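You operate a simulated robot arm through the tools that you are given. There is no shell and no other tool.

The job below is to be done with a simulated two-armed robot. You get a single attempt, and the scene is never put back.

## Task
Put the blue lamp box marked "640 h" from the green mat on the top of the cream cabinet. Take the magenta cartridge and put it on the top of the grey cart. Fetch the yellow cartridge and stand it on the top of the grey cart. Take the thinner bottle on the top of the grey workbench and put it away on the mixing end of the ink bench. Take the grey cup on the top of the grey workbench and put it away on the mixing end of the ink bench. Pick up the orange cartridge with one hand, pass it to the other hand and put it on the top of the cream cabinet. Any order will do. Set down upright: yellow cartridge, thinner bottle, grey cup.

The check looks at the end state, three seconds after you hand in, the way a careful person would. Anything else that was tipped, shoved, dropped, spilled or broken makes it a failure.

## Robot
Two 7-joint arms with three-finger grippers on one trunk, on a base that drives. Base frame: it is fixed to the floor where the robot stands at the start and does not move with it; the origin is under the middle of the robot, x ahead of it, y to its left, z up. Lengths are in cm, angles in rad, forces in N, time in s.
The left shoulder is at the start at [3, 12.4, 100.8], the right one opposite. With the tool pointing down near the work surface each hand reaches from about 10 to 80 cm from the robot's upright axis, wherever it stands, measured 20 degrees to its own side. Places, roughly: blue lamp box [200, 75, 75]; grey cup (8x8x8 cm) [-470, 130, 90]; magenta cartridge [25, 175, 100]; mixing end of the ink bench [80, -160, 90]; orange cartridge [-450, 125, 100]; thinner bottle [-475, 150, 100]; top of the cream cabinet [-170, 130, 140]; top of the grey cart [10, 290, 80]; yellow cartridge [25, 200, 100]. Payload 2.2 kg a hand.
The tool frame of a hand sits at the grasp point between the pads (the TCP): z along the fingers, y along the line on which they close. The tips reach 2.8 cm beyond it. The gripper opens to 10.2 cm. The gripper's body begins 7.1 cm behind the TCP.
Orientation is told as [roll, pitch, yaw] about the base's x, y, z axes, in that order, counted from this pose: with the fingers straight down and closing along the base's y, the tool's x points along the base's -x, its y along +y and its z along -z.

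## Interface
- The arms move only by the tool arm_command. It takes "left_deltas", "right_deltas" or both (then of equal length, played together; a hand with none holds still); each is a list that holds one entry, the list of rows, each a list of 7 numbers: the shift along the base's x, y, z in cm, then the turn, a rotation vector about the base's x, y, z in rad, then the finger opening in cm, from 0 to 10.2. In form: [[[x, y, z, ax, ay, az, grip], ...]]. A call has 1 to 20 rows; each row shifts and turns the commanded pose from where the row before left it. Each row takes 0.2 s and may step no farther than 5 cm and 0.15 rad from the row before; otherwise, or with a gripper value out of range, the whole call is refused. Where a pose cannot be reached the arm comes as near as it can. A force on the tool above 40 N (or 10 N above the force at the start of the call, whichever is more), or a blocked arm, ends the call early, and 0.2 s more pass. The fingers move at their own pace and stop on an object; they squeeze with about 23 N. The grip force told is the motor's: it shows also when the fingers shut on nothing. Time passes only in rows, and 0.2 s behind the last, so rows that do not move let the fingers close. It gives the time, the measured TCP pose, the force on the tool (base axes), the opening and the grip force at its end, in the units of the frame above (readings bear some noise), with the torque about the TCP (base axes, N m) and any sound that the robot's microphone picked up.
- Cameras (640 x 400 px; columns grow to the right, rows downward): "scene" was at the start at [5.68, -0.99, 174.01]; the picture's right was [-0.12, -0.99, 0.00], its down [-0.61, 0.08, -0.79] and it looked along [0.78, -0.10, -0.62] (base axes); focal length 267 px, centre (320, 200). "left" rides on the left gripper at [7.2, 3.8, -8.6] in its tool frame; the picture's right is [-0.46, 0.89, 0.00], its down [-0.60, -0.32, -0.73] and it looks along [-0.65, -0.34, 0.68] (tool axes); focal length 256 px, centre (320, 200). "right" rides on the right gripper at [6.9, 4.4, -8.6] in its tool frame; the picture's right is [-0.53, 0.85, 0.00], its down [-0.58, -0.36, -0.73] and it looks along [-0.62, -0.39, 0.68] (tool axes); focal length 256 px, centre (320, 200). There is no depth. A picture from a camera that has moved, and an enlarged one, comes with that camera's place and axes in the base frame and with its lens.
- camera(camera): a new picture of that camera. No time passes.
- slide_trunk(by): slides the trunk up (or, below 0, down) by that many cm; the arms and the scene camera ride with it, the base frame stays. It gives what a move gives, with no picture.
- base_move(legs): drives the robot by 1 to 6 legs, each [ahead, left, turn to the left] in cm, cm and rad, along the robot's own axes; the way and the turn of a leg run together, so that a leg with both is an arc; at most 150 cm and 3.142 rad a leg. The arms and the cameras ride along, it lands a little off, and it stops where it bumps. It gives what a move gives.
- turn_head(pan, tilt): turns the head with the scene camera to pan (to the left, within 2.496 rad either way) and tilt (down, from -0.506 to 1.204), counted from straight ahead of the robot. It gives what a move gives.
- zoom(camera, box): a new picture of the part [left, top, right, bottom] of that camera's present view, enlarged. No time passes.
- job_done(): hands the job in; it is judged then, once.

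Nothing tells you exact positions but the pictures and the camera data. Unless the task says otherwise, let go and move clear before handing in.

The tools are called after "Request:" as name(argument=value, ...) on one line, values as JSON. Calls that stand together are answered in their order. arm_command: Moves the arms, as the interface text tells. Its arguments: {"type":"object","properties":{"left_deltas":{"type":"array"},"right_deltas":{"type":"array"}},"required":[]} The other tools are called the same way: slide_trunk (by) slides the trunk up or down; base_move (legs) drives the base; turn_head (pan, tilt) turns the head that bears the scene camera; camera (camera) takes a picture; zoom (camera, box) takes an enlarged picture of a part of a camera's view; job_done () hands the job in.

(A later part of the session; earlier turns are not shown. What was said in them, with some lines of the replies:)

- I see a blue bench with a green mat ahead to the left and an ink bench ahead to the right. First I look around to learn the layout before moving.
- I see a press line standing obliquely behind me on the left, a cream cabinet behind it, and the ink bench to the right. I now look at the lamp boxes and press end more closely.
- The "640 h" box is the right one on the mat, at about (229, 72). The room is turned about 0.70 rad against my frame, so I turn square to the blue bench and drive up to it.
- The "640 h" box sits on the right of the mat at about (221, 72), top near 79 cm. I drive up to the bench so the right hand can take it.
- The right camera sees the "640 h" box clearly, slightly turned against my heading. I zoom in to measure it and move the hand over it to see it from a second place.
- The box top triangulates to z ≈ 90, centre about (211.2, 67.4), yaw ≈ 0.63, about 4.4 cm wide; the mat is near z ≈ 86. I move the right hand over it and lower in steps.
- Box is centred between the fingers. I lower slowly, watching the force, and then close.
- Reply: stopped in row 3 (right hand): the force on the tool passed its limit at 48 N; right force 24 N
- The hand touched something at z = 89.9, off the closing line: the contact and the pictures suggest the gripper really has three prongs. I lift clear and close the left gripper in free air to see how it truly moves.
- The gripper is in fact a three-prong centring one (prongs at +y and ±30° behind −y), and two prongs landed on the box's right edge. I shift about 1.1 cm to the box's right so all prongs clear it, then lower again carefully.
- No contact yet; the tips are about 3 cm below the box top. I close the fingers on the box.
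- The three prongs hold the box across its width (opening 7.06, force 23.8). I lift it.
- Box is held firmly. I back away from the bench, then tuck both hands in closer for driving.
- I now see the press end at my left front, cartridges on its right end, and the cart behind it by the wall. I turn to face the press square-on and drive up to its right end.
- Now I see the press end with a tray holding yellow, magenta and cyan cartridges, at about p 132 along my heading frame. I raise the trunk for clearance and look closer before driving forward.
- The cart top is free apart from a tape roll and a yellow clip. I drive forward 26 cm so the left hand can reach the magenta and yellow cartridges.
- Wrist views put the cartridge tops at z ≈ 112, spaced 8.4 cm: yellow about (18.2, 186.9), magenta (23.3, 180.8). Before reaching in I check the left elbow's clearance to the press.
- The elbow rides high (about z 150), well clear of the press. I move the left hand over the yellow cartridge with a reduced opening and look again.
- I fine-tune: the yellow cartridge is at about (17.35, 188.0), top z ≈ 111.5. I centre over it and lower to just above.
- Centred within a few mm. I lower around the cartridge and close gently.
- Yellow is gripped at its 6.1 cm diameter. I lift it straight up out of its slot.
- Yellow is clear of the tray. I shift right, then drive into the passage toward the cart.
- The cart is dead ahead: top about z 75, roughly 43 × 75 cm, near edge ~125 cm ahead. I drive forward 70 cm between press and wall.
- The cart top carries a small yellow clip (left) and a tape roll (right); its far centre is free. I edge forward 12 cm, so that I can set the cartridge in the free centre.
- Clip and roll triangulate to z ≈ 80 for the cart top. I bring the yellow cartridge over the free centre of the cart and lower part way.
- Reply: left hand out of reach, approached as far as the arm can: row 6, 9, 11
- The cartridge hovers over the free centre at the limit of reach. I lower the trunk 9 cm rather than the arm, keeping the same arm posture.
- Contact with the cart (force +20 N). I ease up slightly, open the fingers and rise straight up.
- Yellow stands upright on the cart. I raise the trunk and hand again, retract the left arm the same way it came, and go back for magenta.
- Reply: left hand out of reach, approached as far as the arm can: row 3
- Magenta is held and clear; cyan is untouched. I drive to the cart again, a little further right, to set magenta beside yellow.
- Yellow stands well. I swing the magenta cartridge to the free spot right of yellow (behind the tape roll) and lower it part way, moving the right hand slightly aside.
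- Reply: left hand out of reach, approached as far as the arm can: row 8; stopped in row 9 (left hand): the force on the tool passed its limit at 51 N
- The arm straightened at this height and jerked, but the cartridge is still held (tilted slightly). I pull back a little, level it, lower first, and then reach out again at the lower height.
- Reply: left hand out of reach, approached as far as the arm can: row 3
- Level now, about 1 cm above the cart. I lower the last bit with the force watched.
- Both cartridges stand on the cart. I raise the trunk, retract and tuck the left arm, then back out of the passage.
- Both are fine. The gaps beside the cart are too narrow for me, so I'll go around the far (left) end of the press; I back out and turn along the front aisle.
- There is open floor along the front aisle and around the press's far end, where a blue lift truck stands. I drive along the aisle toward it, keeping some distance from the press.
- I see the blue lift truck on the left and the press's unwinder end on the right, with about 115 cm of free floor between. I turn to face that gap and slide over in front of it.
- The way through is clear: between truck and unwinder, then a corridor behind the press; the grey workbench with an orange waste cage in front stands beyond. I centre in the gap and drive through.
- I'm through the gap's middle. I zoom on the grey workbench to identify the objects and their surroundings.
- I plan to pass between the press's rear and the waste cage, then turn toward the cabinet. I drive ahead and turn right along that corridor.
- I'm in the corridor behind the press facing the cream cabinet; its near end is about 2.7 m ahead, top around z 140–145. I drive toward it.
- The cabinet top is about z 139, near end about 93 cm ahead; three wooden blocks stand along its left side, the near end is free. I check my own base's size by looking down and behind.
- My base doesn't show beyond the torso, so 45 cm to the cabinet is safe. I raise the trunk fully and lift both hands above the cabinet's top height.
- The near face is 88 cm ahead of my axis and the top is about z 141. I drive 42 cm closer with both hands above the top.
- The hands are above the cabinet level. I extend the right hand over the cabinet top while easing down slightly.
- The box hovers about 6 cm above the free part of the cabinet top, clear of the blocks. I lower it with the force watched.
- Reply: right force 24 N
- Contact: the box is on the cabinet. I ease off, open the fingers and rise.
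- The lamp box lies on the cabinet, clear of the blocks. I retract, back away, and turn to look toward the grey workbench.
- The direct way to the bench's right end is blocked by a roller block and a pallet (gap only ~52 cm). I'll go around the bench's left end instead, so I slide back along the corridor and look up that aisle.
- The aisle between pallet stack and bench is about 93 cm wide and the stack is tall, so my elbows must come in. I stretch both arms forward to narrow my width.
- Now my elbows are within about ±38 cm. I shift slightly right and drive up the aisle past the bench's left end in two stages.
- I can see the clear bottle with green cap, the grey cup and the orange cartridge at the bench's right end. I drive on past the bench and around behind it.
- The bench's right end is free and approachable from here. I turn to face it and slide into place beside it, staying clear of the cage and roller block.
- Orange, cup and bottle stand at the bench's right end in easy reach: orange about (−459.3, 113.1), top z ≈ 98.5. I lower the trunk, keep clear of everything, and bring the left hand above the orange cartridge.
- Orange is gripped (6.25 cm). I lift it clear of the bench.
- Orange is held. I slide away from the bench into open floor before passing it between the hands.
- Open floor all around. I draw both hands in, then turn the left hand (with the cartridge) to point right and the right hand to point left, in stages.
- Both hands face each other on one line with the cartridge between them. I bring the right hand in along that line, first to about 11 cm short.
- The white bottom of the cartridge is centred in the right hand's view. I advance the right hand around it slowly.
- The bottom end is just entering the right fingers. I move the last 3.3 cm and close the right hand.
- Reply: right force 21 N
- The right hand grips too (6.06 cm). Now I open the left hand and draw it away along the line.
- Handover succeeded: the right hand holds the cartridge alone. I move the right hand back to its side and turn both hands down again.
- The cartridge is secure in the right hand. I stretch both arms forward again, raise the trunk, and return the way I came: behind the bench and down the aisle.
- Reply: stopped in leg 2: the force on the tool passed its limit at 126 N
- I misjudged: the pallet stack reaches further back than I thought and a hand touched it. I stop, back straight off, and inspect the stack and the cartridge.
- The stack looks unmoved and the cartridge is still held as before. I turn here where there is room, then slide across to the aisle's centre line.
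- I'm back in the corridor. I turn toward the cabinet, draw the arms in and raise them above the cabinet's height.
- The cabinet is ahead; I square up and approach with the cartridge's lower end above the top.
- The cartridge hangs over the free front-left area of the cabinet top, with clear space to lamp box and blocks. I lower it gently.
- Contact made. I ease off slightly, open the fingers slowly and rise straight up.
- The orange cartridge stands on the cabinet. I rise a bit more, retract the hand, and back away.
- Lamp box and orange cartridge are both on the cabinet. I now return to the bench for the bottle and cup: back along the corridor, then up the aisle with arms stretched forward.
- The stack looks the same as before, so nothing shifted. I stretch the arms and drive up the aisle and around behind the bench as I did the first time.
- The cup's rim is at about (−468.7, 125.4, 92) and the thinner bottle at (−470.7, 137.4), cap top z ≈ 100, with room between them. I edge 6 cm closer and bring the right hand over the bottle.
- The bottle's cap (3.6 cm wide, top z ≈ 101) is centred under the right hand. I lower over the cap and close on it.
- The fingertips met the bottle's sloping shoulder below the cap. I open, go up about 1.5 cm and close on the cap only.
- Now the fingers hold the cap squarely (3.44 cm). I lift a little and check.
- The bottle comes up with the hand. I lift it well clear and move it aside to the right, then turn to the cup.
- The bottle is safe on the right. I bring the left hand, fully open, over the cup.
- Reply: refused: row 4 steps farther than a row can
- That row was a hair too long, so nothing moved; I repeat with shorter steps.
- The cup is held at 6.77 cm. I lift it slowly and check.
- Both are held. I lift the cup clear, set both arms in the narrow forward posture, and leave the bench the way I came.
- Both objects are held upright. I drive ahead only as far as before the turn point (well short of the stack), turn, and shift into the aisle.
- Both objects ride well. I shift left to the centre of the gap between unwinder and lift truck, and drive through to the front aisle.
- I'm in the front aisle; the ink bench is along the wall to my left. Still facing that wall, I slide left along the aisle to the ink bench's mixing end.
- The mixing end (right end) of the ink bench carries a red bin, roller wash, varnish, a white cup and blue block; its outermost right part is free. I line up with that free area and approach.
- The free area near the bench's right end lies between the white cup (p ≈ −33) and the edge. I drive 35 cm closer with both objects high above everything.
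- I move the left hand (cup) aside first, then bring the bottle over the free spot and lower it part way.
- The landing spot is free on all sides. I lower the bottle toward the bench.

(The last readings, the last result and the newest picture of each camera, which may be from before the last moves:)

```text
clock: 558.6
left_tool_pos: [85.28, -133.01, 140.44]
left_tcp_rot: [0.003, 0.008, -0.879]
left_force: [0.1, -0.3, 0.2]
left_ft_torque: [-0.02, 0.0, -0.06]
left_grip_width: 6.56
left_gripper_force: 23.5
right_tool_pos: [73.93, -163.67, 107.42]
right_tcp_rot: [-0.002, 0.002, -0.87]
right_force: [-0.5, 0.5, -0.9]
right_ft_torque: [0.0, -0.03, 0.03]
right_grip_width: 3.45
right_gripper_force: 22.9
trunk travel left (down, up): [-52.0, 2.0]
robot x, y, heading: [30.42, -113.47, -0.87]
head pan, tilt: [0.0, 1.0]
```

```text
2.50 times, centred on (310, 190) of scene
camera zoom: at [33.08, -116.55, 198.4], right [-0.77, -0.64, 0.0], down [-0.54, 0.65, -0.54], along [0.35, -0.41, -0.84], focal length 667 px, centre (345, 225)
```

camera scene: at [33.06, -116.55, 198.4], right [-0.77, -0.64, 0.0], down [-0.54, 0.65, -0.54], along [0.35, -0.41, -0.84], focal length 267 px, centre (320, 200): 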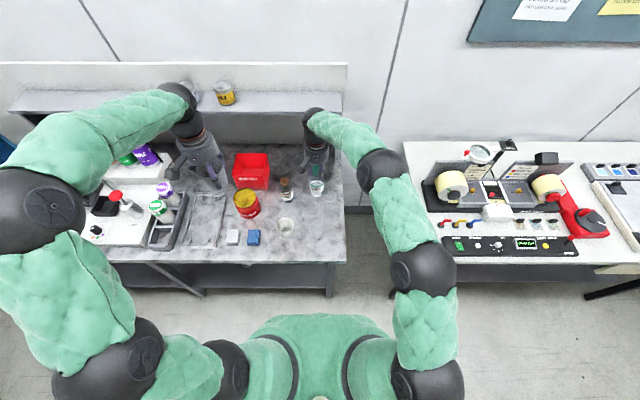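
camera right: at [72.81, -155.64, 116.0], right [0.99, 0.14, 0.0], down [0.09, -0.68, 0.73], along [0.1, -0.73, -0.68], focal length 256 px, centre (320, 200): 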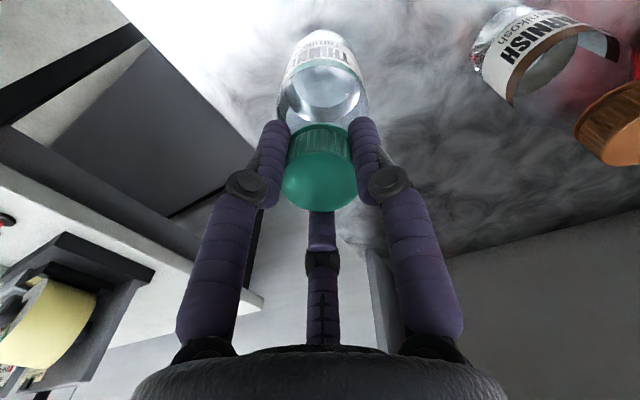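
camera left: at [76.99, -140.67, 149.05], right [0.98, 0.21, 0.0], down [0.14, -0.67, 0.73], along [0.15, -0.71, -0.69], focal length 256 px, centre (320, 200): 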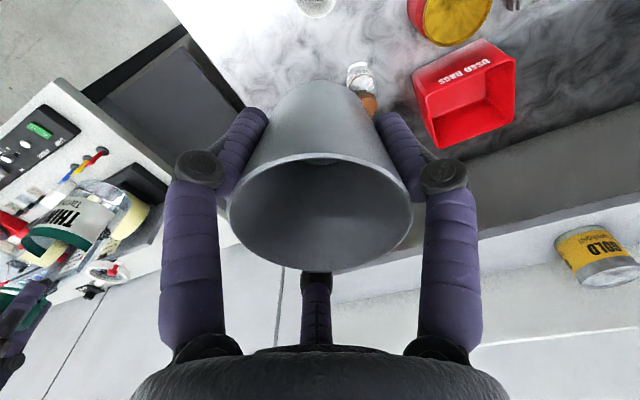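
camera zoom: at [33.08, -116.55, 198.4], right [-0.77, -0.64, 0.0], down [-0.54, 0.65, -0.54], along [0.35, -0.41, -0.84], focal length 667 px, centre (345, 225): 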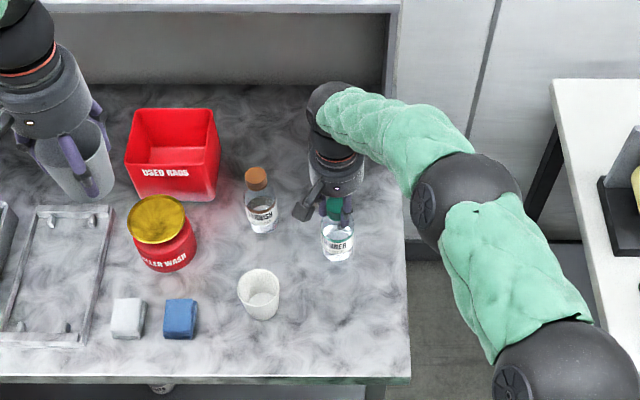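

Request:
arm_command(right_deltas=[[[0, 0, -1, 0, 0, 0, 1.5], [0, 0, -1, 0, 0, 0, 1.5], [0, 0, -0.5, 0, 0, 0, 1.5], [0, 0, 0, 0, 0, 0, 1.5]]])

Request:
arm_command(right_deltas=[[[0, 0, -0.4, 0, 0, 0, 1.5], [0, 0, -0.4, 0, 0, 0, 1.5], [0, 0, 0, 0, 0, 0, 1.5]]])

Request:
zoom(camera="scene", box=[270, 150, 370, 240])

```text
clock: 559.6
left_tool_pos: [85.19, -133.03, 140.51]
left_tcp_rot: [0.002, 0.009, -0.879]
left_force: [-0.4, -0.1, -0.4]
left_ft_torque: [0.03, 0.0, -0.01]
left_grip_width: 6.6
left_gripper_force: 23.0
right_tool_pos: [73.96, -163.81, 105.09]
right_tcp_rot: [-0.002, -0.001, -0.872]
right_force: [-0.3, -0.8, 3.1]
right_ft_torque: [0.01, -0.04, -0.01]
right_grip_width: 3.43
right_gripper_force: 22.5
trunk travel left (down, up): [-52.0, 2.0]
robot x, y, heading: [30.29, -113.76, -0.869]
head pan, tilt: [0.0, 1.0]
```

```text
clock: 560.4
left_tool_pos: [85.11, -132.79, 140.62]
left_tcp_rot: [0.001, 0.007, -0.879]
left_force: [-0.5, 0.1, -0.8]
left_ft_torque: [0.04, -0.03, -0.03]
left_grip_width: 6.63
left_gripper_force: 22.8
right_tool_pos: [74.12, -163.88, 104.54]
right_tcp_rot: [0.001, -0.009, -0.872]
right_force: [3.9, -3.0, 30.7]
right_ft_torque: [-0.1, -0.26, -0.01]
right_grip_width: 3.45
right_gripper_force: 22.5
trunk travel left (down, up): [-52.0, 2.0]
robot x, y, heading: [30.28, -113.72, -0.869]
head pan, tilt: [0.0, 1.0]
```

```text
4.44 times, centred on (320, 195) of scene
camera zoom: at [32.94, -116.33, 198.42], right [-0.77, -0.64, 0.0], down [-0.54, 0.65, -0.54], along [0.35, -0.42, -0.84], focal length 1185 px, centre (320, 222)
```

zoom: 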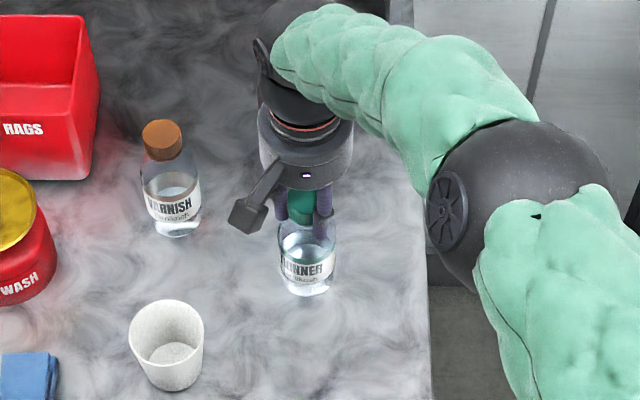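

The bottle stands on the bench (30 N contact). I ease up, open, and rise straight off the cap.

Request:
arm_command(right_deltas=[[[0, 0, 0.4, 0, 0, 0, 1.5], [0, 0, 0, 0, 0, 0, 3.6], [0, 0, 0, 0, 0, 0, 4.2], [0, 0, 0, 0, 0, 0, 5], [0, 0, 0, 0, 0, 0, 6.5], [0, 0, 0, 0, 0, 0, 6.5], [0, 0, 1, 0, 0, 0, 6.5], [0, 0, 2, 0, 0, 0, 6.5], [0, 0, 3, 0, 0, 0, 6.5], [0, 0, 4, 0, 0, 0, 6.5], [0, 0, 4, 0, 0, 0, 6.5], [0, 0, 0, 0, 0, 0, 6.5]]])

Request:
zoom(camera="scene", box=[220, 110, 400, 270])

Request:
camera(camera="right")

```text
clock: 563.0
left_tool_pos: [85.36, -132.87, 140.36]
left_tcp_rot: [0.004, 0.008, -0.88]
left_force: [0.2, -0.7, -0.7]
left_ft_torque: [0.0, 0.0, -0.03]
left_grip_width: 6.62
left_gripper_force: 23.2
right_tool_pos: [73.86, -163.89, 118.58]
right_tcp_rot: [-0.002, 0.001, -0.873]
right_force: [0.5, 0.2, -0.1]
right_ft_torque: [0.01, 0.01, 0.01]
right_grip_width: 6.49
right_gripper_force: 0.0
trunk travel left (down, up): [-52.0, 2.0]
robot x, y, heading: [30.26, -113.62, -0.873]
head pan, tilt: [0.0, 1.0]
```

```text
2.50 times, centred on (310, 190) of scene
camera zoom: at [33.18, -116.64, 198.39], right [-0.77, -0.64, 0.0], down [-0.54, 0.65, -0.54], along [0.35, -0.41, -0.84], focal length 667 px, centre (345, 225)
```

zoom: 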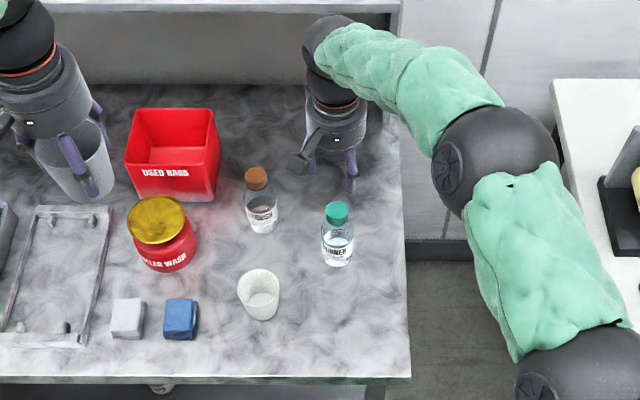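

```text
taken
camera right: at [72.8, -155.76, 127.08], right [0.99, 0.14, 0.0], down [0.09, -0.68, 0.73], along [0.1, -0.72, -0.68], focal length 256 px, centre (320, 200)
```

right: 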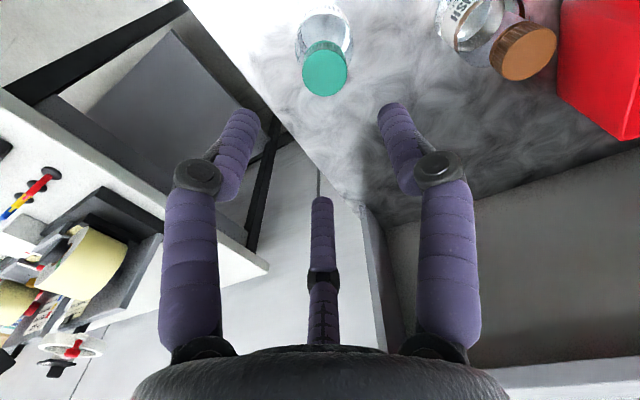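

The thinner bottle stands upright. I pull the right hand up and away, then bring the cup to the free spot in front of it.

Request:
arm_command(right_deltas=[[[0, 0, 4, 0, 0, 0, 6.5], [0, 0, 4, 0, 0, 0, 6.5], [0, 0, 4, 0, 0, 0, 6.5], [0, 0, 4, 0, 0, 0, 6.5], [0, 0, 3, 0, 0, 0, 6.5], [-4, 0.5, 0, 0, 0, 0, 6.5], [-4, 0.5, 0, 0, 0, 0, 6.5], [-4, 1, 0, 0, 0, 0, 6.5], [-4, 1, 0, 0, 0, 0, 6.5], [-4, 1, 0, 0, 0, 0, 6.5], [-4, 1, 0, 0, 0, 0, 6.5], [0, 0, 0, 0, 0, 0, 6.5]]])

Request:
arm_command(left_deltas=[[[-3.27, -3.27, 0, 0, 0, 0, 4], [-3.27, -3.27, 0, 0, 0, 0, 4], [-3.27, -3.27, 0, 0, 0, 0, 4], [-3.27, -3.27, 0, 0, 0, 0, 4], [-3.27, -3.27, 0, 0, 0, 0, 4], [-3.25, -3.25, 0, 0, 0, 0, 4], [0, 0, -4, 0, 0, 0, 4], [0, 0, -4, 0, 0, 0, 4], [0, 0, -4, 0, 0, 0, 4], [0, 0, -4, 0, 0, 0, 4], [0, 0, -4, 0, 0, 0, 4], [0, 0, 0, 0, 0, 0, 4]]])

Request:
camera(camera="scene")

Request:
zoom(camera="scene", box=[220, 110, 400, 270])

Request:
camera(camera="left")

```text
clock: 565.6
left_tool_pos: [85.44, -133.0, 140.41]
left_tcp_rot: [0.002, 0.011, -0.879]
left_force: [0.2, -0.4, -0.3]
left_ft_torque: [0.0, 0.02, -0.03]
left_grip_width: 6.55
left_gripper_force: 23.3
right_tool_pos: [49.93, -158.79, 137.44]
right_tcp_rot: [-0.001, 0.001, -0.873]
right_force: [0.0, 0.2, -0.4]
right_ft_torque: [0.04, 0.01, 0.01]
right_grip_width: 6.5
right_gripper_force: 0.0
trunk travel left (down, up): [-52.0, 2.0]
robot x, y, heading: [30.58, -113.79, -0.876]
head pan, tilt: [0.0, 1.0]
```

```text
clock: 568.2
left_tool_pos: [65.64, -152.58, 120.55]
left_tcp_rot: [0.002, 0.006, -0.88]
left_force: [-0.2, 0.1, 0.0]
left_ft_torque: [0.0, -0.03, -0.01]
left_grip_width: 6.6
left_gripper_force: 22.8
right_tool_pos: [49.88, -158.7, 137.43]
right_tcp_rot: [-0.001, 0.0, -0.87]
right_force: [-0.4, -0.1, -0.3]
right_ft_torque: [-0.01, 0.02, 0.01]
right_grip_width: 6.51
right_gripper_force: 0.0
trunk travel left (down, up): [-52.0, 2.0]
robot x, y, heading: [30.46, -113.62, -0.874]
head pan, tilt: [0.0, 1.0]
```

```text
taken
camera scene: at [33.06, -116.53, 198.4], right [-0.77, -0.64, 0.0], down [-0.54, 0.65, -0.54], along [0.35, -0.41, -0.84], focal length 267 px, centre (320, 200)
```

scene: 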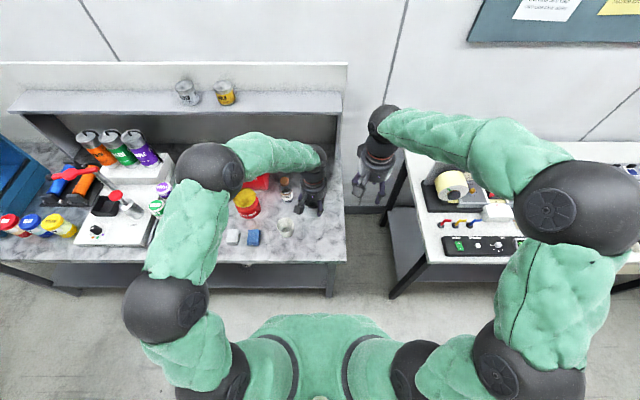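

```text
2.50 times, centred on (310, 190) of scene
camera zoom: at [33.06, -116.53, 198.4], right [-0.77, -0.64, 0.0], down [-0.54, 0.65, -0.54], along [0.35, -0.41, -0.84], focal length 667 px, centre (345, 225)
```

zoom: 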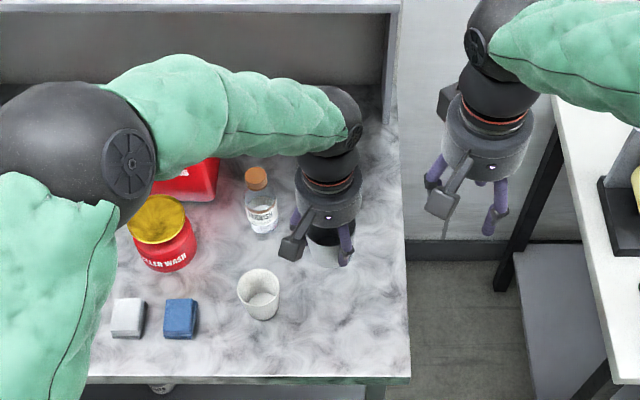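

```text
taken
camera left: at [63.78, -144.58, 129.12], right [0.98, 0.21, 0.0], down [0.14, -0.67, 0.73], along [0.15, -0.71, -0.69], focal length 256 px, centre (320, 200)
```

left: 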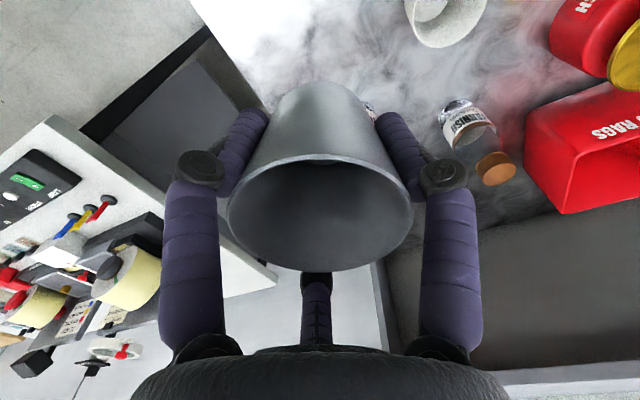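

Request:
arm_command(left_deltas=[[[0, 0, -4, 0, 0, 0, 4], [0, 0, -4, 0, 0, 0, 4], [0, 0, -4, 0, 0, 0, 4], [0, 0, -4, 0, 0, 0, 4], [0, 0, -3, 0, 0, 0, 4], [0, 0, -2, 0, 0, 0, 4], [0, 0, 0, 0, 0, 0, 4]]])

Request:
zoom(camera="scene", box=[220, 130, 400, 290])

Request:
camera(camera="left")

Request:
camera(camera="right")

```text
clock: 569.8
left_tool_pos: [65.57, -152.6, 99.42]
left_tcp_rot: [0.001, 0.006, -0.88]
left_force: [0.7, -0.8, -0.8]
left_ft_torque: [0.02, 0.03, 0.03]
left_grip_width: 6.57
left_gripper_force: 23.3
right_tool_pos: [49.88, -158.81, 137.39]
right_tcp_rot: [-0.002, -0.001, -0.871]
right_force: [-1.5, 0.0, 0.4]
right_ft_torque: [-0.01, 0.01, 0.0]
right_grip_width: 6.51
right_gripper_force: 0.1
trunk travel left (down, up): [-52.0, 2.0]
robot x, y, heading: [30.6, -113.62, -0.866]
head pan, tilt: [0.0, 1.0]
```

```text
2.50 times, centred on (310, 210) of scene
camera zoom: at [33.08, -116.57, 198.4], right [-0.77, -0.64, 0.0], down [-0.54, 0.65, -0.54], along [0.35, -0.41, -0.84], focal length 667 px, centre (345, 175)
```

zoom: 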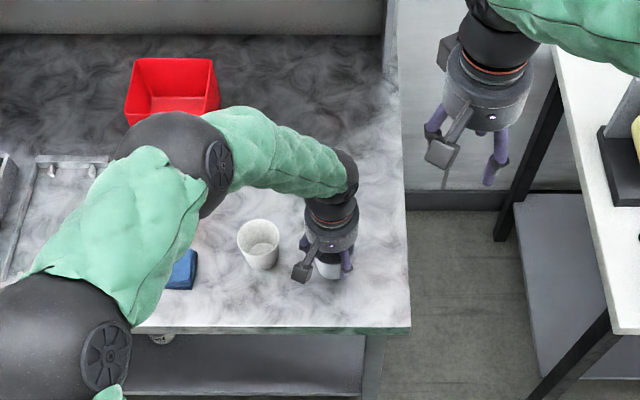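

```text
taken
camera left: at [63.75, -144.65, 108.03], right [0.98, 0.21, 0.0], down [0.14, -0.67, 0.73], along [0.15, -0.71, -0.69], focal length 256 px, centre (320, 200)
```

left: 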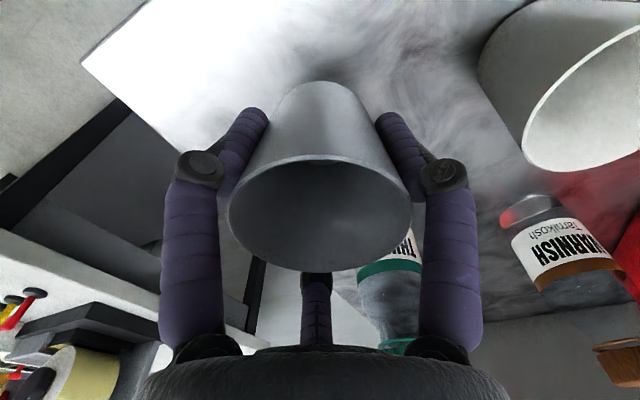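

```text
taken
camera right: at [48.8, -150.64, 146.07], right [0.99, 0.14, 0.0], down [0.09, -0.68, 0.73], along [0.1, -0.73, -0.68], focal length 256 px, centre (320, 200)
```

right: 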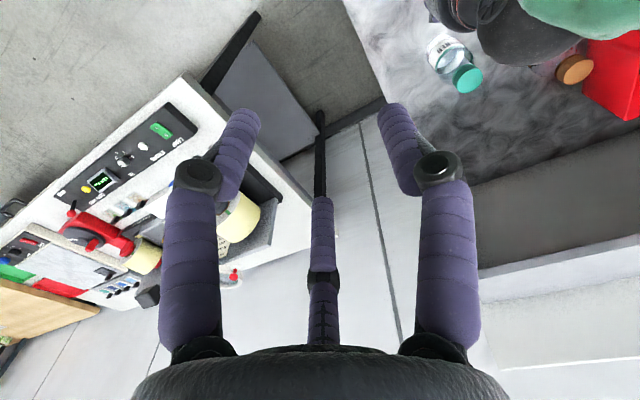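

Request:
arm_command(left_deltas=[[[0, 0, -1, 0, 0, 0, 4], [0, 0, -1, 0, 0, 0, 4], [0, 0, -0.5, 0, 0, 0, 4], [0, 0, 0, 0, 0, 0, 4]]])

Request:
arm_command(left_deltas=[[[0, 0, -0.4, 0, 0, 0, 4], [0, 0, -0.4, 0, 0, 0, 4], [0, 0, 0, 0, 0, 0, 4]]])

Request:
camera(camera="left")

```text
clock: 570.8
left_tool_pos: [65.55, -152.56, 96.92]
left_tcp_rot: [0.001, 0.007, -0.88]
left_force: [-0.5, 0.5, 0.9]
left_ft_torque: [-0.02, 0.0, 0.01]
left_grip_width: 6.56
left_gripper_force: 23.4
right_tool_pos: [49.93, -158.77, 137.49]
right_tcp_rot: [-0.002, 0.002, -0.871]
right_force: [-0.6, 0.2, 0.5]
right_ft_torque: [-0.03, 0.0, -0.05]
right_grip_width: 6.51
right_gripper_force: 0.0
trunk travel left (down, up): [-52.0, 2.0]
robot x, y, heading: [30.49, -113.74, -0.872]
head pan, tilt: [0.0, 1.0]
```

```text
clock: 571.6
left_tool_pos: [65.53, -152.58, 96.28]
left_tcp_rot: [0.003, 0.006, -0.88]
left_force: [1.7, -0.2, 0.4]
left_ft_torque: [0.04, -0.02, 0.0]
left_grip_width: 6.56
left_gripper_force: 23.1
right_tool_pos: [50.01, -158.67, 137.45]
right_tcp_rot: [-0.001, 0.001, -0.87]
right_force: [0.2, -0.2, 0.4]
right_ft_torque: [-0.02, 0.0, -0.01]
right_grip_width: 6.5
right_gripper_force: 0.0
trunk travel left (down, up): [-52.0, 2.0]
robot x, y, heading: [30.31, -113.6, -0.875]
head pan, tilt: [0.0, 1.0]
```

```text
taken
camera left: at [63.71, -144.62, 104.79], right [0.98, 0.21, 0.0], down [0.14, -0.67, 0.73], along [0.15, -0.71, -0.69], focal length 256 px, centre (320, 200)
```

left: 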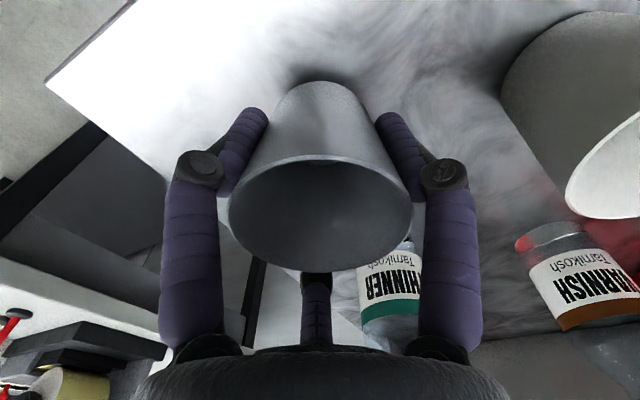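

Request:
arm_command(left_deltas=[[[0, 0, -0.4, 0, 0, 0, 4], [0, 0, -0.3, 0, 0, 0, 4], [0, 0, 0, 0, 0, 0, 4]]])

Request:
arm_command(left_deltas=[[[0, 0, -0.3, 0, 0, 0, 4], [0, 0, -0.3, 0, 0, 0, 4], [0, 0, 0, 0, 0, 0, 4]]])

```text
clock: 572.4
left_tool_pos: [65.56, -152.4, 95.49]
left_tcp_rot: [0.002, 0.006, -0.879]
left_force: [0.7, 0.2, -0.2]
left_ft_torque: [-0.01, 0.0, -0.02]
left_grip_width: 6.58
left_gripper_force: 22.8
right_tool_pos: [49.98, -158.66, 137.42]
right_tcp_rot: [-0.002, 0.001, -0.87]
right_force: [0.2, 0.0, -0.7]
right_ft_torque: [0.0, 0.01, 0.01]
right_grip_width: 6.52
right_gripper_force: 0.0
trunk travel left (down, up): [-52.0, 2.0]
robot x, y, heading: [30.48, -113.88, -0.875]
head pan, tilt: [0.0, 1.0]
```

```text
clock: 573.2
left_tool_pos: [65.69, -152.42, 94.89]
left_tcp_rot: [0.003, 0.007, -0.879]
left_force: [-0.4, 1.8, 5.3]
left_ft_torque: [-0.07, 0.04, 0.01]
left_grip_width: 6.6
left_gripper_force: 22.9
right_tool_pos: [49.9, -158.71, 137.45]
right_tcp_rot: [-0.002, -0.001, -0.87]
right_force: [-0.3, 0.8, -0.1]
right_ft_torque: [-0.01, 0.04, 0.01]
right_grip_width: 6.51
right_gripper_force: 0.1
trunk travel left (down, up): [-52.0, 2.0]
robot x, y, heading: [30.5, -113.59, -0.878]
head pan, tilt: [0.0, 1.0]
```

The cup just touches the bench. I press it flat by 2 mm, then open and rise.

Request:
arm_command(left_deltas=[[[0, 0, -0.2, 0, 0, 0, 4], [0, 0, 0, 0, 0, 0, 4]]])

Request:
arm_command(left_deltas=[[[0, 0, 0, 0, 0, 0, 6.8], [0, 0, 0, 0, 0, 0, 7.4], [0, 0, 0, 0, 0, 0, 8.4], [0, 0, 0, 0, 0, 0, 9.4], [0, 0, 0, 0, 0, 0, 9.4], [0, 0, 1, 0, 0, 0, 9.4], [0, 0, 2, 0, 0, 0, 9.4], [0, 0, 3, 0, 0, 0, 9.4], [0, 0, 4, 0, 0, 0, 9.4], [0, 0, 4, 0, 0, 0, 9.4], [0, 0, 4, 0, 0, 0, 9.4], [0, 0, 0, 0, 0, 0, 9.4]]])

Request:
camera(camera="left")

Request:
zoom(camera="scene", box=[220, 110, 400, 270])

```text
clock: 573.8
left_tool_pos: [65.61, -152.54, 94.76]
left_tcp_rot: [0.002, 0.005, -0.88]
left_force: [0.5, 0.4, 12.0]
left_ft_torque: [-0.06, -0.01, -0.01]
left_grip_width: 6.56
left_gripper_force: 22.7
right_tool_pos: [49.75, -158.76, 137.52]
right_tcp_rot: [-0.002, 0.0, -0.869]
right_force: [-1.1, -0.5, 0.5]
right_ft_torque: [-0.01, 0.0, 0.01]
right_grip_width: 6.48
right_gripper_force: 0.1
trunk travel left (down, up): [-52.0, 2.0]
robot x, y, heading: [30.34, -113.77, -0.878]
head pan, tilt: [0.0, 1.0]
```

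```text
clock: 576.4
left_tool_pos: [65.56, -152.59, 112.59]
left_tcp_rot: [0.001, 0.009, -0.881]
left_force: [-0.1, -0.6, 0.6]
left_ft_torque: [0.01, 0.01, -0.01]
left_grip_width: 9.39
left_gripper_force: 0.0
right_tool_pos: [50.0, -158.75, 137.47]
right_tcp_rot: [-0.001, 0.002, -0.871]
right_force: [-0.3, 0.0, -0.2]
right_ft_torque: [0.01, 0.0, -0.01]
right_grip_width: 6.51
right_gripper_force: 0.1
trunk travel left (down, up): [-52.0, 2.0]
robot x, y, heading: [30.73, -113.24, -0.875]
head pan, tilt: [0.0, 1.0]
```

```text
taken
camera left: at [63.71, -144.62, 121.29], right [0.98, 0.21, 0.0], down [0.14, -0.67, 0.72], along [0.15, -0.71, -0.69], focal length 256 px, centre (320, 200)
```

left: 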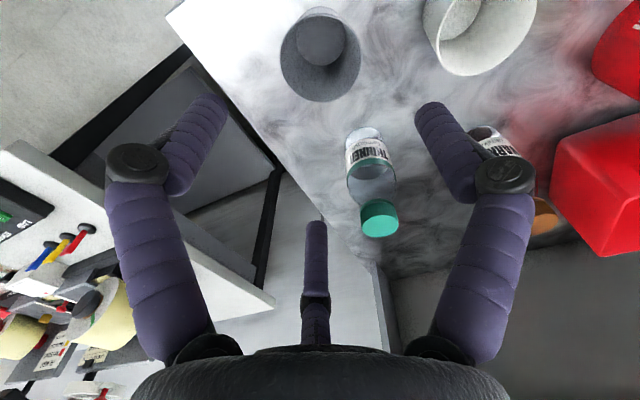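

```text
2.50 times, centred on (310, 190) of scene
camera zoom: at [33.15, -116.65, 198.39], right [-0.77, -0.64, 0.0], down [-0.54, 0.65, -0.54], along [0.35, -0.41, -0.84], focal length 667 px, centre (345, 225)
```

zoom: 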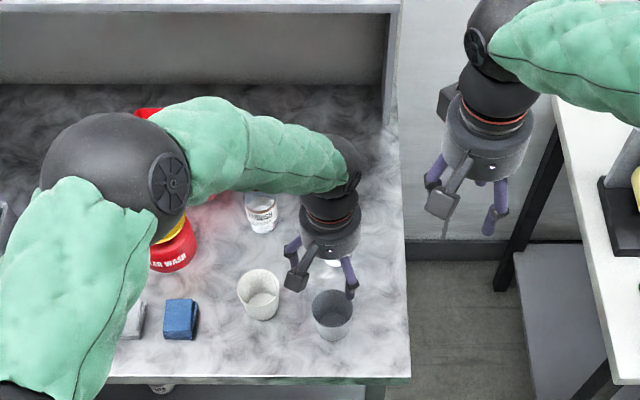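

The cup stands upright. I raise the left hand well clear and retract, then back the robot away and look at the result.

Request:
arm_command(left_deltas=[[[0, 0, 4, 0, 0, 0, 9.4], [0, 0, 4, 0, 0, 0, 9.4], [0, 0, 4, 0, 0, 0, 9.4], [0, 0, 4, 0, 0, 0, 9.4], [0, 0, 4, 0, 0, 0, 9.4], [0, 0, 4, 0, 0, 0, 9.4], [0, 4, 0, 0, 0, 0, 9.4], [0, 4, 0, 0, 0, 0, 9.4], [0, 4, 0, 0, 0, 0, 9.4], [0, 0, 0, 0, 0, 0, 9.4]]])

Request:
base_move(legs=[[-60, 0, 0]])

Request:
turn_head(pan=0, tilt=0.6)

Request:
camera(camera="scene")

Request:
zoom(camera="scene", box=[200, 110, 380, 240])

```text
clock: 578.6
left_tool_pos: [65.49, -140.76, 136.62]
left_tcp_rot: [0.001, 0.009, -0.883]
left_force: [-0.2, -0.2, -0.7]
left_ft_torque: [0.03, 0.02, 0.0]
left_grip_width: 9.42
left_gripper_force: 0.0
right_tool_pos: [49.97, -158.7, 137.42]
right_tcp_rot: [-0.001, 0.003, -0.869]
right_force: [-0.3, -0.8, -1.0]
right_ft_torque: [0.05, -0.02, -0.02]
right_grip_width: 6.5
right_gripper_force: 0.1
trunk travel left (down, up): [-52.0, 2.0]
robot x, y, heading: [30.41, -113.67, -0.873]
head pan, tilt: [0.0, 1.0]
```

```text
clock: 582.0
left_tool_pos: [26.88, -94.37, 136.62]
left_tcp_rot: [-0.001, 0.008, -0.882]
left_force: [0.1, 0.0, 0.3]
left_ft_torque: [-0.02, -0.01, 0.01]
left_grip_width: 9.41
left_gripper_force: 0.0
right_tool_pos: [11.25, -112.49, 137.45]
right_tcp_rot: [-0.001, -0.002, -0.872]
right_force: [-0.9, -0.1, -0.6]
right_ft_torque: [0.03, 0.01, 0.01]
right_grip_width: 6.52
right_gripper_force: 0.1
trunk travel left (down, up): [-52.0, 2.0]
robot x, y, heading: [-8.15, -67.79, -0.871]
head pan, tilt: [0.0, 1.0]
```

```text
clock: 582.9
left_tool_pos: [26.94, -94.47, 136.51]
left_tcp_rot: [0.003, 0.009, -0.882]
left_force: [0.2, 0.2, 0.0]
left_ft_torque: [-0.02, 0.0, -0.04]
left_grip_width: 9.41
left_gripper_force: 0.0
right_tool_pos: [11.26, -112.6, 137.49]
right_tcp_rot: [-0.002, -0.001, -0.874]
right_force: [-0.2, 0.6, 0.7]
right_ft_torque: [0.0, 0.03, 0.0]
right_grip_width: 6.48
right_gripper_force: 0.1
trunk travel left (down, up): [-52.0, 2.0]
robot x, y, heading: [-7.72, -67.43, -0.878]
head pan, tilt: [0.0, 0.6]
```

```text
taken
camera scene: at [-4.31, -71.76, 201.59], right [-0.77, -0.64, 0.0], down [-0.36, 0.43, -0.82], along [0.53, -0.63, -0.57], focal length 267 px, centre (320, 200)
```

scene: 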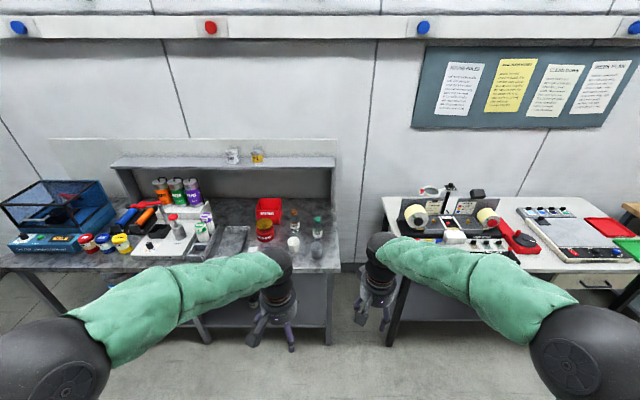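

```text
3.08 times, centred on (290, 175) of scene
camera zoom: at [-4.31, -71.76, 201.59], right [-0.77, -0.64, 0.0], down [-0.36, 0.43, -0.82], along [0.53, -0.63, -0.57], focal length 821 px, centre (412, 277)
```

zoom: 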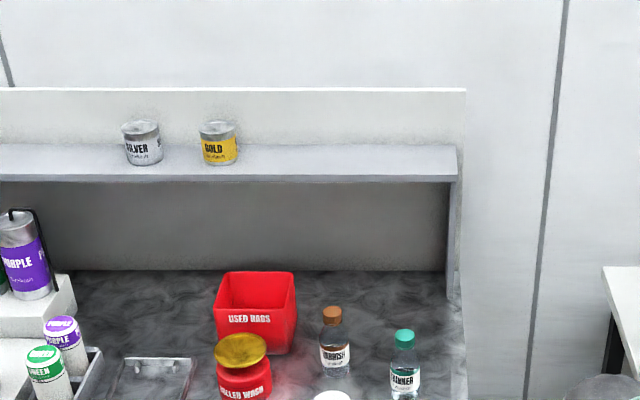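

The bottle stands upright by the varnish; everything else there looks untouched. I turn around to check the cart and the cabinet from here.

Request:
base_move(legs=[[-30, 0, 0], [0, 0, 2.4]])

Request:
turn_head(pan=0.1, tilt=0.25)

Request:
camera(camera="scene")

Request:
turn_head(pan=0.9, tilt=0.2)

Request:
camera(camera="scene")

Request:
zoom(camera="scene", box=[220, 100, 420, 240])

```text
clock: 590.6
left_tool_pos: [-35.49, -0.74, 136.64]
left_tcp_rot: [0.002, 0.008, 1.534]
left_force: [-0.6, 0.1, 0.1]
left_ft_torque: [0.0, -0.05, 0.0]
left_grip_width: 9.41
left_gripper_force: 0.1
right_tool_pos: [-11.97, 2.31, 137.39]
right_tcp_rot: [-0.001, 0.0, 1.544]
right_force: [-0.5, 0.4, -0.2]
right_ft_torque: [0.0, 0.0, 0.0]
right_grip_width: 6.52
right_gripper_force: 0.1
trunk travel left (down, up): [-52.0, 2.0]
robot x, y, heading: [-27.19, -44.19, 1.537]
head pan, tilt: [0.0, 0.6]
```

```text
clock: 591.5
left_tool_pos: [-35.52, -0.61, 136.67]
left_tcp_rot: [0.001, 0.007, 1.534]
left_force: [-0.1, 0.1, -0.3]
left_ft_torque: [0.01, -0.03, 0.01]
left_grip_width: 9.41
left_gripper_force: 0.0
right_tool_pos: [-11.9, 2.34, 137.41]
right_tcp_rot: [-0.001, 0.0, 1.543]
right_force: [0.8, 0.1, -0.2]
right_ft_torque: [0.0, 0.0, -0.03]
right_grip_width: 6.51
right_gripper_force: 0.0
trunk travel left (down, up): [-52.0, 2.0]
robot x, y, heading: [-27.44, -44.27, 1.539]
head pan, tilt: [0.099, 0.25]
```

```text
taken
camera scene: at [-27.97, -37.85, 204.81], right [1.0, 0.07, 0.0], down [0.02, -0.25, -0.97], along [-0.07, 0.97, -0.25], focal length 267 px, centre (320, 200)
```

scene: 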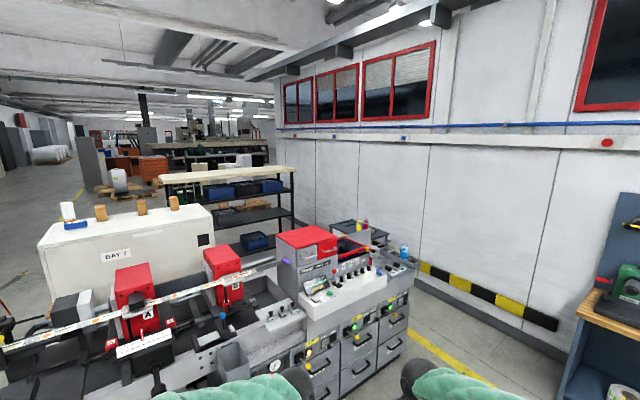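

```text
clock: 592.6
left_tool_pos: [-35.51, -0.75, 136.74]
left_tcp_rot: [0.002, 0.009, 1.533]
left_force: [0.6, 0.1, -0.5]
left_ft_torque: [0.0, 0.02, -0.01]
left_grip_width: 9.39
left_gripper_force: 0.0
right_tool_pos: [-11.96, 2.32, 137.4]
right_tcp_rot: [0.0, 0.0, 1.544]
right_force: [0.5, -0.7, -0.2]
right_ft_torque: [-0.01, -0.03, -0.01]
right_grip_width: 6.5
right_gripper_force: 0.0
trunk travel left (down, up): [-52.0, 2.0]
robot x, y, heading: [-26.96, -44.48, 1.538]
head pan, tilt: [0.901, 0.201]
```

```text
taken
camera scene: at [-34.45, -41.14, 205.27], right [0.65, 0.76, 0.0], down [0.15, -0.13, -0.98], along [-0.75, 0.63, -0.2], focal length 267 px, centre (320, 200)
```

scene: 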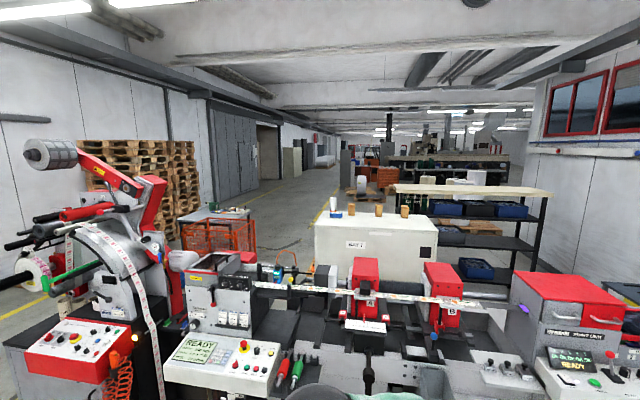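

```text
2.86 times, centred on (320, 170) of scene
camera zoom: at [-34.45, -41.14, 205.27], right [0.65, 0.76, 0.0], down [0.15, -0.13, -0.98], along [-0.75, 0.63, -0.2], focal length 762 px, centre (320, 286)
```

zoom: 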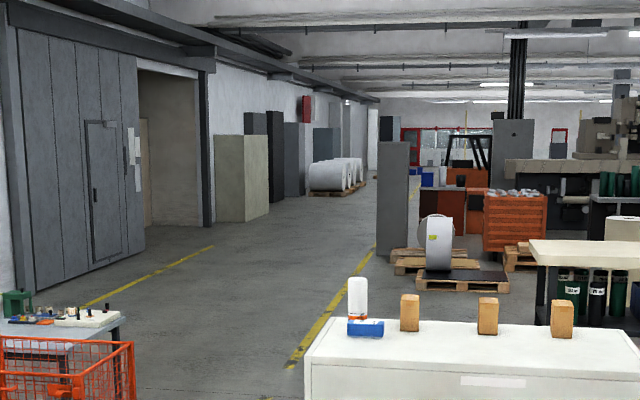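

The cabinet holds the orange cartridge and lamp box with its blocks undisturbed. One last look at the cart and the cyan cartridge before handing in.

Request:
turn_head(pan=0, tilt=0.3)

Request:
zoom(camera="scene", box=[280, 170, 420, 270])

Request:
turn_head(pan=-2.4, tilt=0.5)

Request:
camera(camera="scene")

Request:
zoom(camera="scene", box=[220, 100, 420, 230])

```text
clock: 593.8
left_tool_pos: [-35.64, -0.75, 136.59]
left_tcp_rot: [0.001, 0.01, 1.534]
left_force: [-1.0, 0.3, -0.7]
left_ft_torque: [0.03, 0.01, -0.03]
left_grip_width: 9.42
left_gripper_force: 0.0
right_tool_pos: [-11.93, 2.39, 137.4]
right_tcp_rot: [-0.002, -0.001, 1.543]
right_force: [-0.6, 0.2, 0.9]
right_ft_torque: [-0.01, 0.0, -0.01]
right_grip_width: 6.51
right_gripper_force: 0.2
trunk travel left (down, up): [-52.0, 2.0]
robot x, y, heading: [-27.51, -44.33, 1.537]
head pan, tilt: [0.0, 0.3]
```

```text
4.00 times, centred on (350, 220) of scene
camera zoom: at [-27.06, -37.83, 204.35], right [1.0, -0.03, 0.0], down [-0.01, -0.3, -0.96], along [0.03, 0.95, -0.3], focal length 1067 px, centre (200, 120)
```

zoom: 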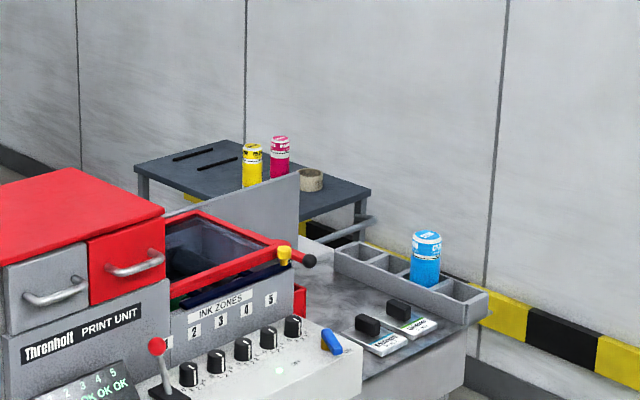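

```text
clock: 596.0
left_tool_pos: [-35.55, -0.68, 136.58]
left_tcp_rot: [0.003, 0.01, 1.534]
left_force: [-0.3, 0.0, -0.5]
left_ft_torque: [-0.02, 0.02, -0.02]
left_grip_width: 9.39
left_gripper_force: 0.1
right_tool_pos: [-11.92, 2.33, 137.57]
right_tcp_rot: [-0.002, 0.0, 1.543]
right_force: [0.0, 0.0, -0.6]
right_ft_torque: [0.02, 0.01, 0.0]
right_grip_width: 6.5
right_gripper_force: 0.0
trunk travel left (down, up): [-52.0, 2.0]
robot x, y, heading: [-27.37, -44.01, 1.541]
head pan, tilt: [-2.4, 0.499]
```

```text
taken
camera scene: at [-21.41, -54.06, 202.51], right [-0.76, -0.65, 0.0], down [-0.31, 0.36, -0.88], along [0.57, -0.67, -0.48], focal length 267 px, centre (320, 200)
```

scene: 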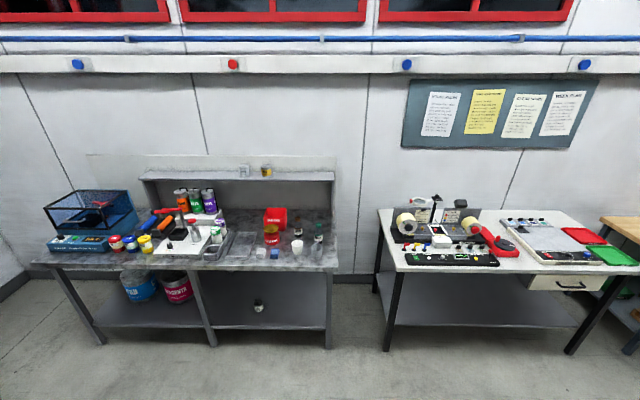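

```text
3.08 times, centred on (320, 165) of scene
camera zoom: at [-21.41, -54.06, 202.51], right [-0.76, -0.65, 0.0], down [-0.31, 0.36, -0.88], along [0.57, -0.67, -0.48], focal length 821 px, centre (320, 308)
```

zoom: 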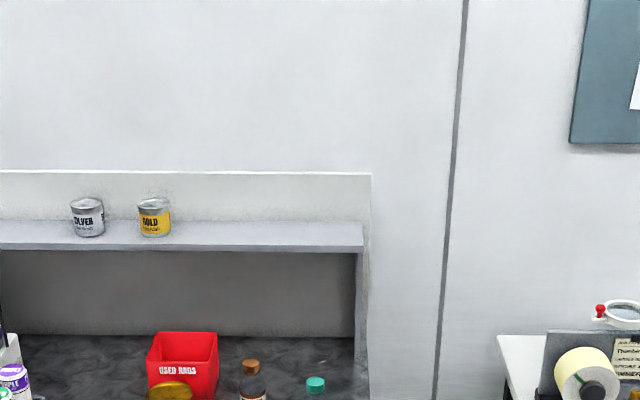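

Request:
zoom(camera="scene", box=[230, 190, 350, 290])

```text
4.00 times, centred on (290, 240) of scene
camera zoom: at [-21.41, -54.06, 202.51], right [-0.76, -0.65, 0.0], down [-0.31, 0.36, -0.88], along [0.57, -0.67, -0.48], focal length 1067 px, centre (440, 40)
```

zoom: 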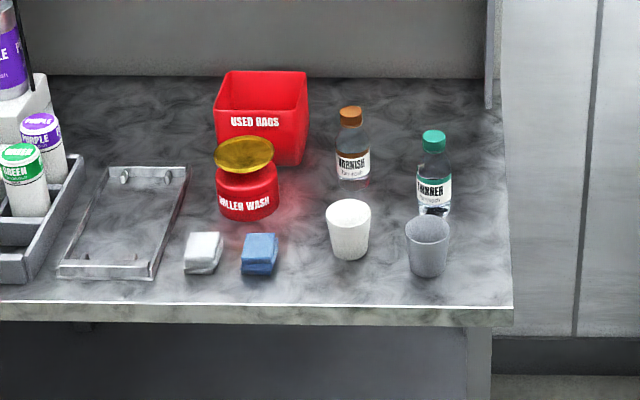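

All six objects are where they belong: bottle and cup stand upright on the mixing end, yellow and magenta on the cart, and the lamp box and orange cartridge on the cabinet. Both hands are empty and clear, so I hand in.

Request:
job_done()

```text
The job is handed in.
```

All six objects are at their destinations and I've handed the job in. In the last pictures everything was standing where I left it, and both hands were empty and clear.

- **Blue lamp box "640 h":** it lies on the cream cabinet, near the left end and clear of the wooden blocks.
- **Magenta and yellow cartridges:** both stand upright on the grey cart. The tape roll, the yellow clip and the cyan cartridge in the press tray were not touched.
- **Thinner bottle and grey cup:** both stand upright at the free right end of the ink bench, beside the varnish and the white cup.
- **Orange cartridge:** I picked it up with the left hand, passed it to the right in mid-air, and put it on the cream cabinet. It stands upside down on its cap, because the hand-over left the right hand holding it by its bottom end. It was not on your upright list.

Two contacts happened along the way:

- **Lamp box:** on the first try at the lamp box, two fingers pressed on its edge with about 48 N. I backed off and gripped it properly.
- **Pallet stack:** while I carried the orange cartridge behind the grey workbench, a hand hit the pallet stack with about 126 N. I backed straight off, and the stack looked the same in later pictures, so I don't believe it moved.
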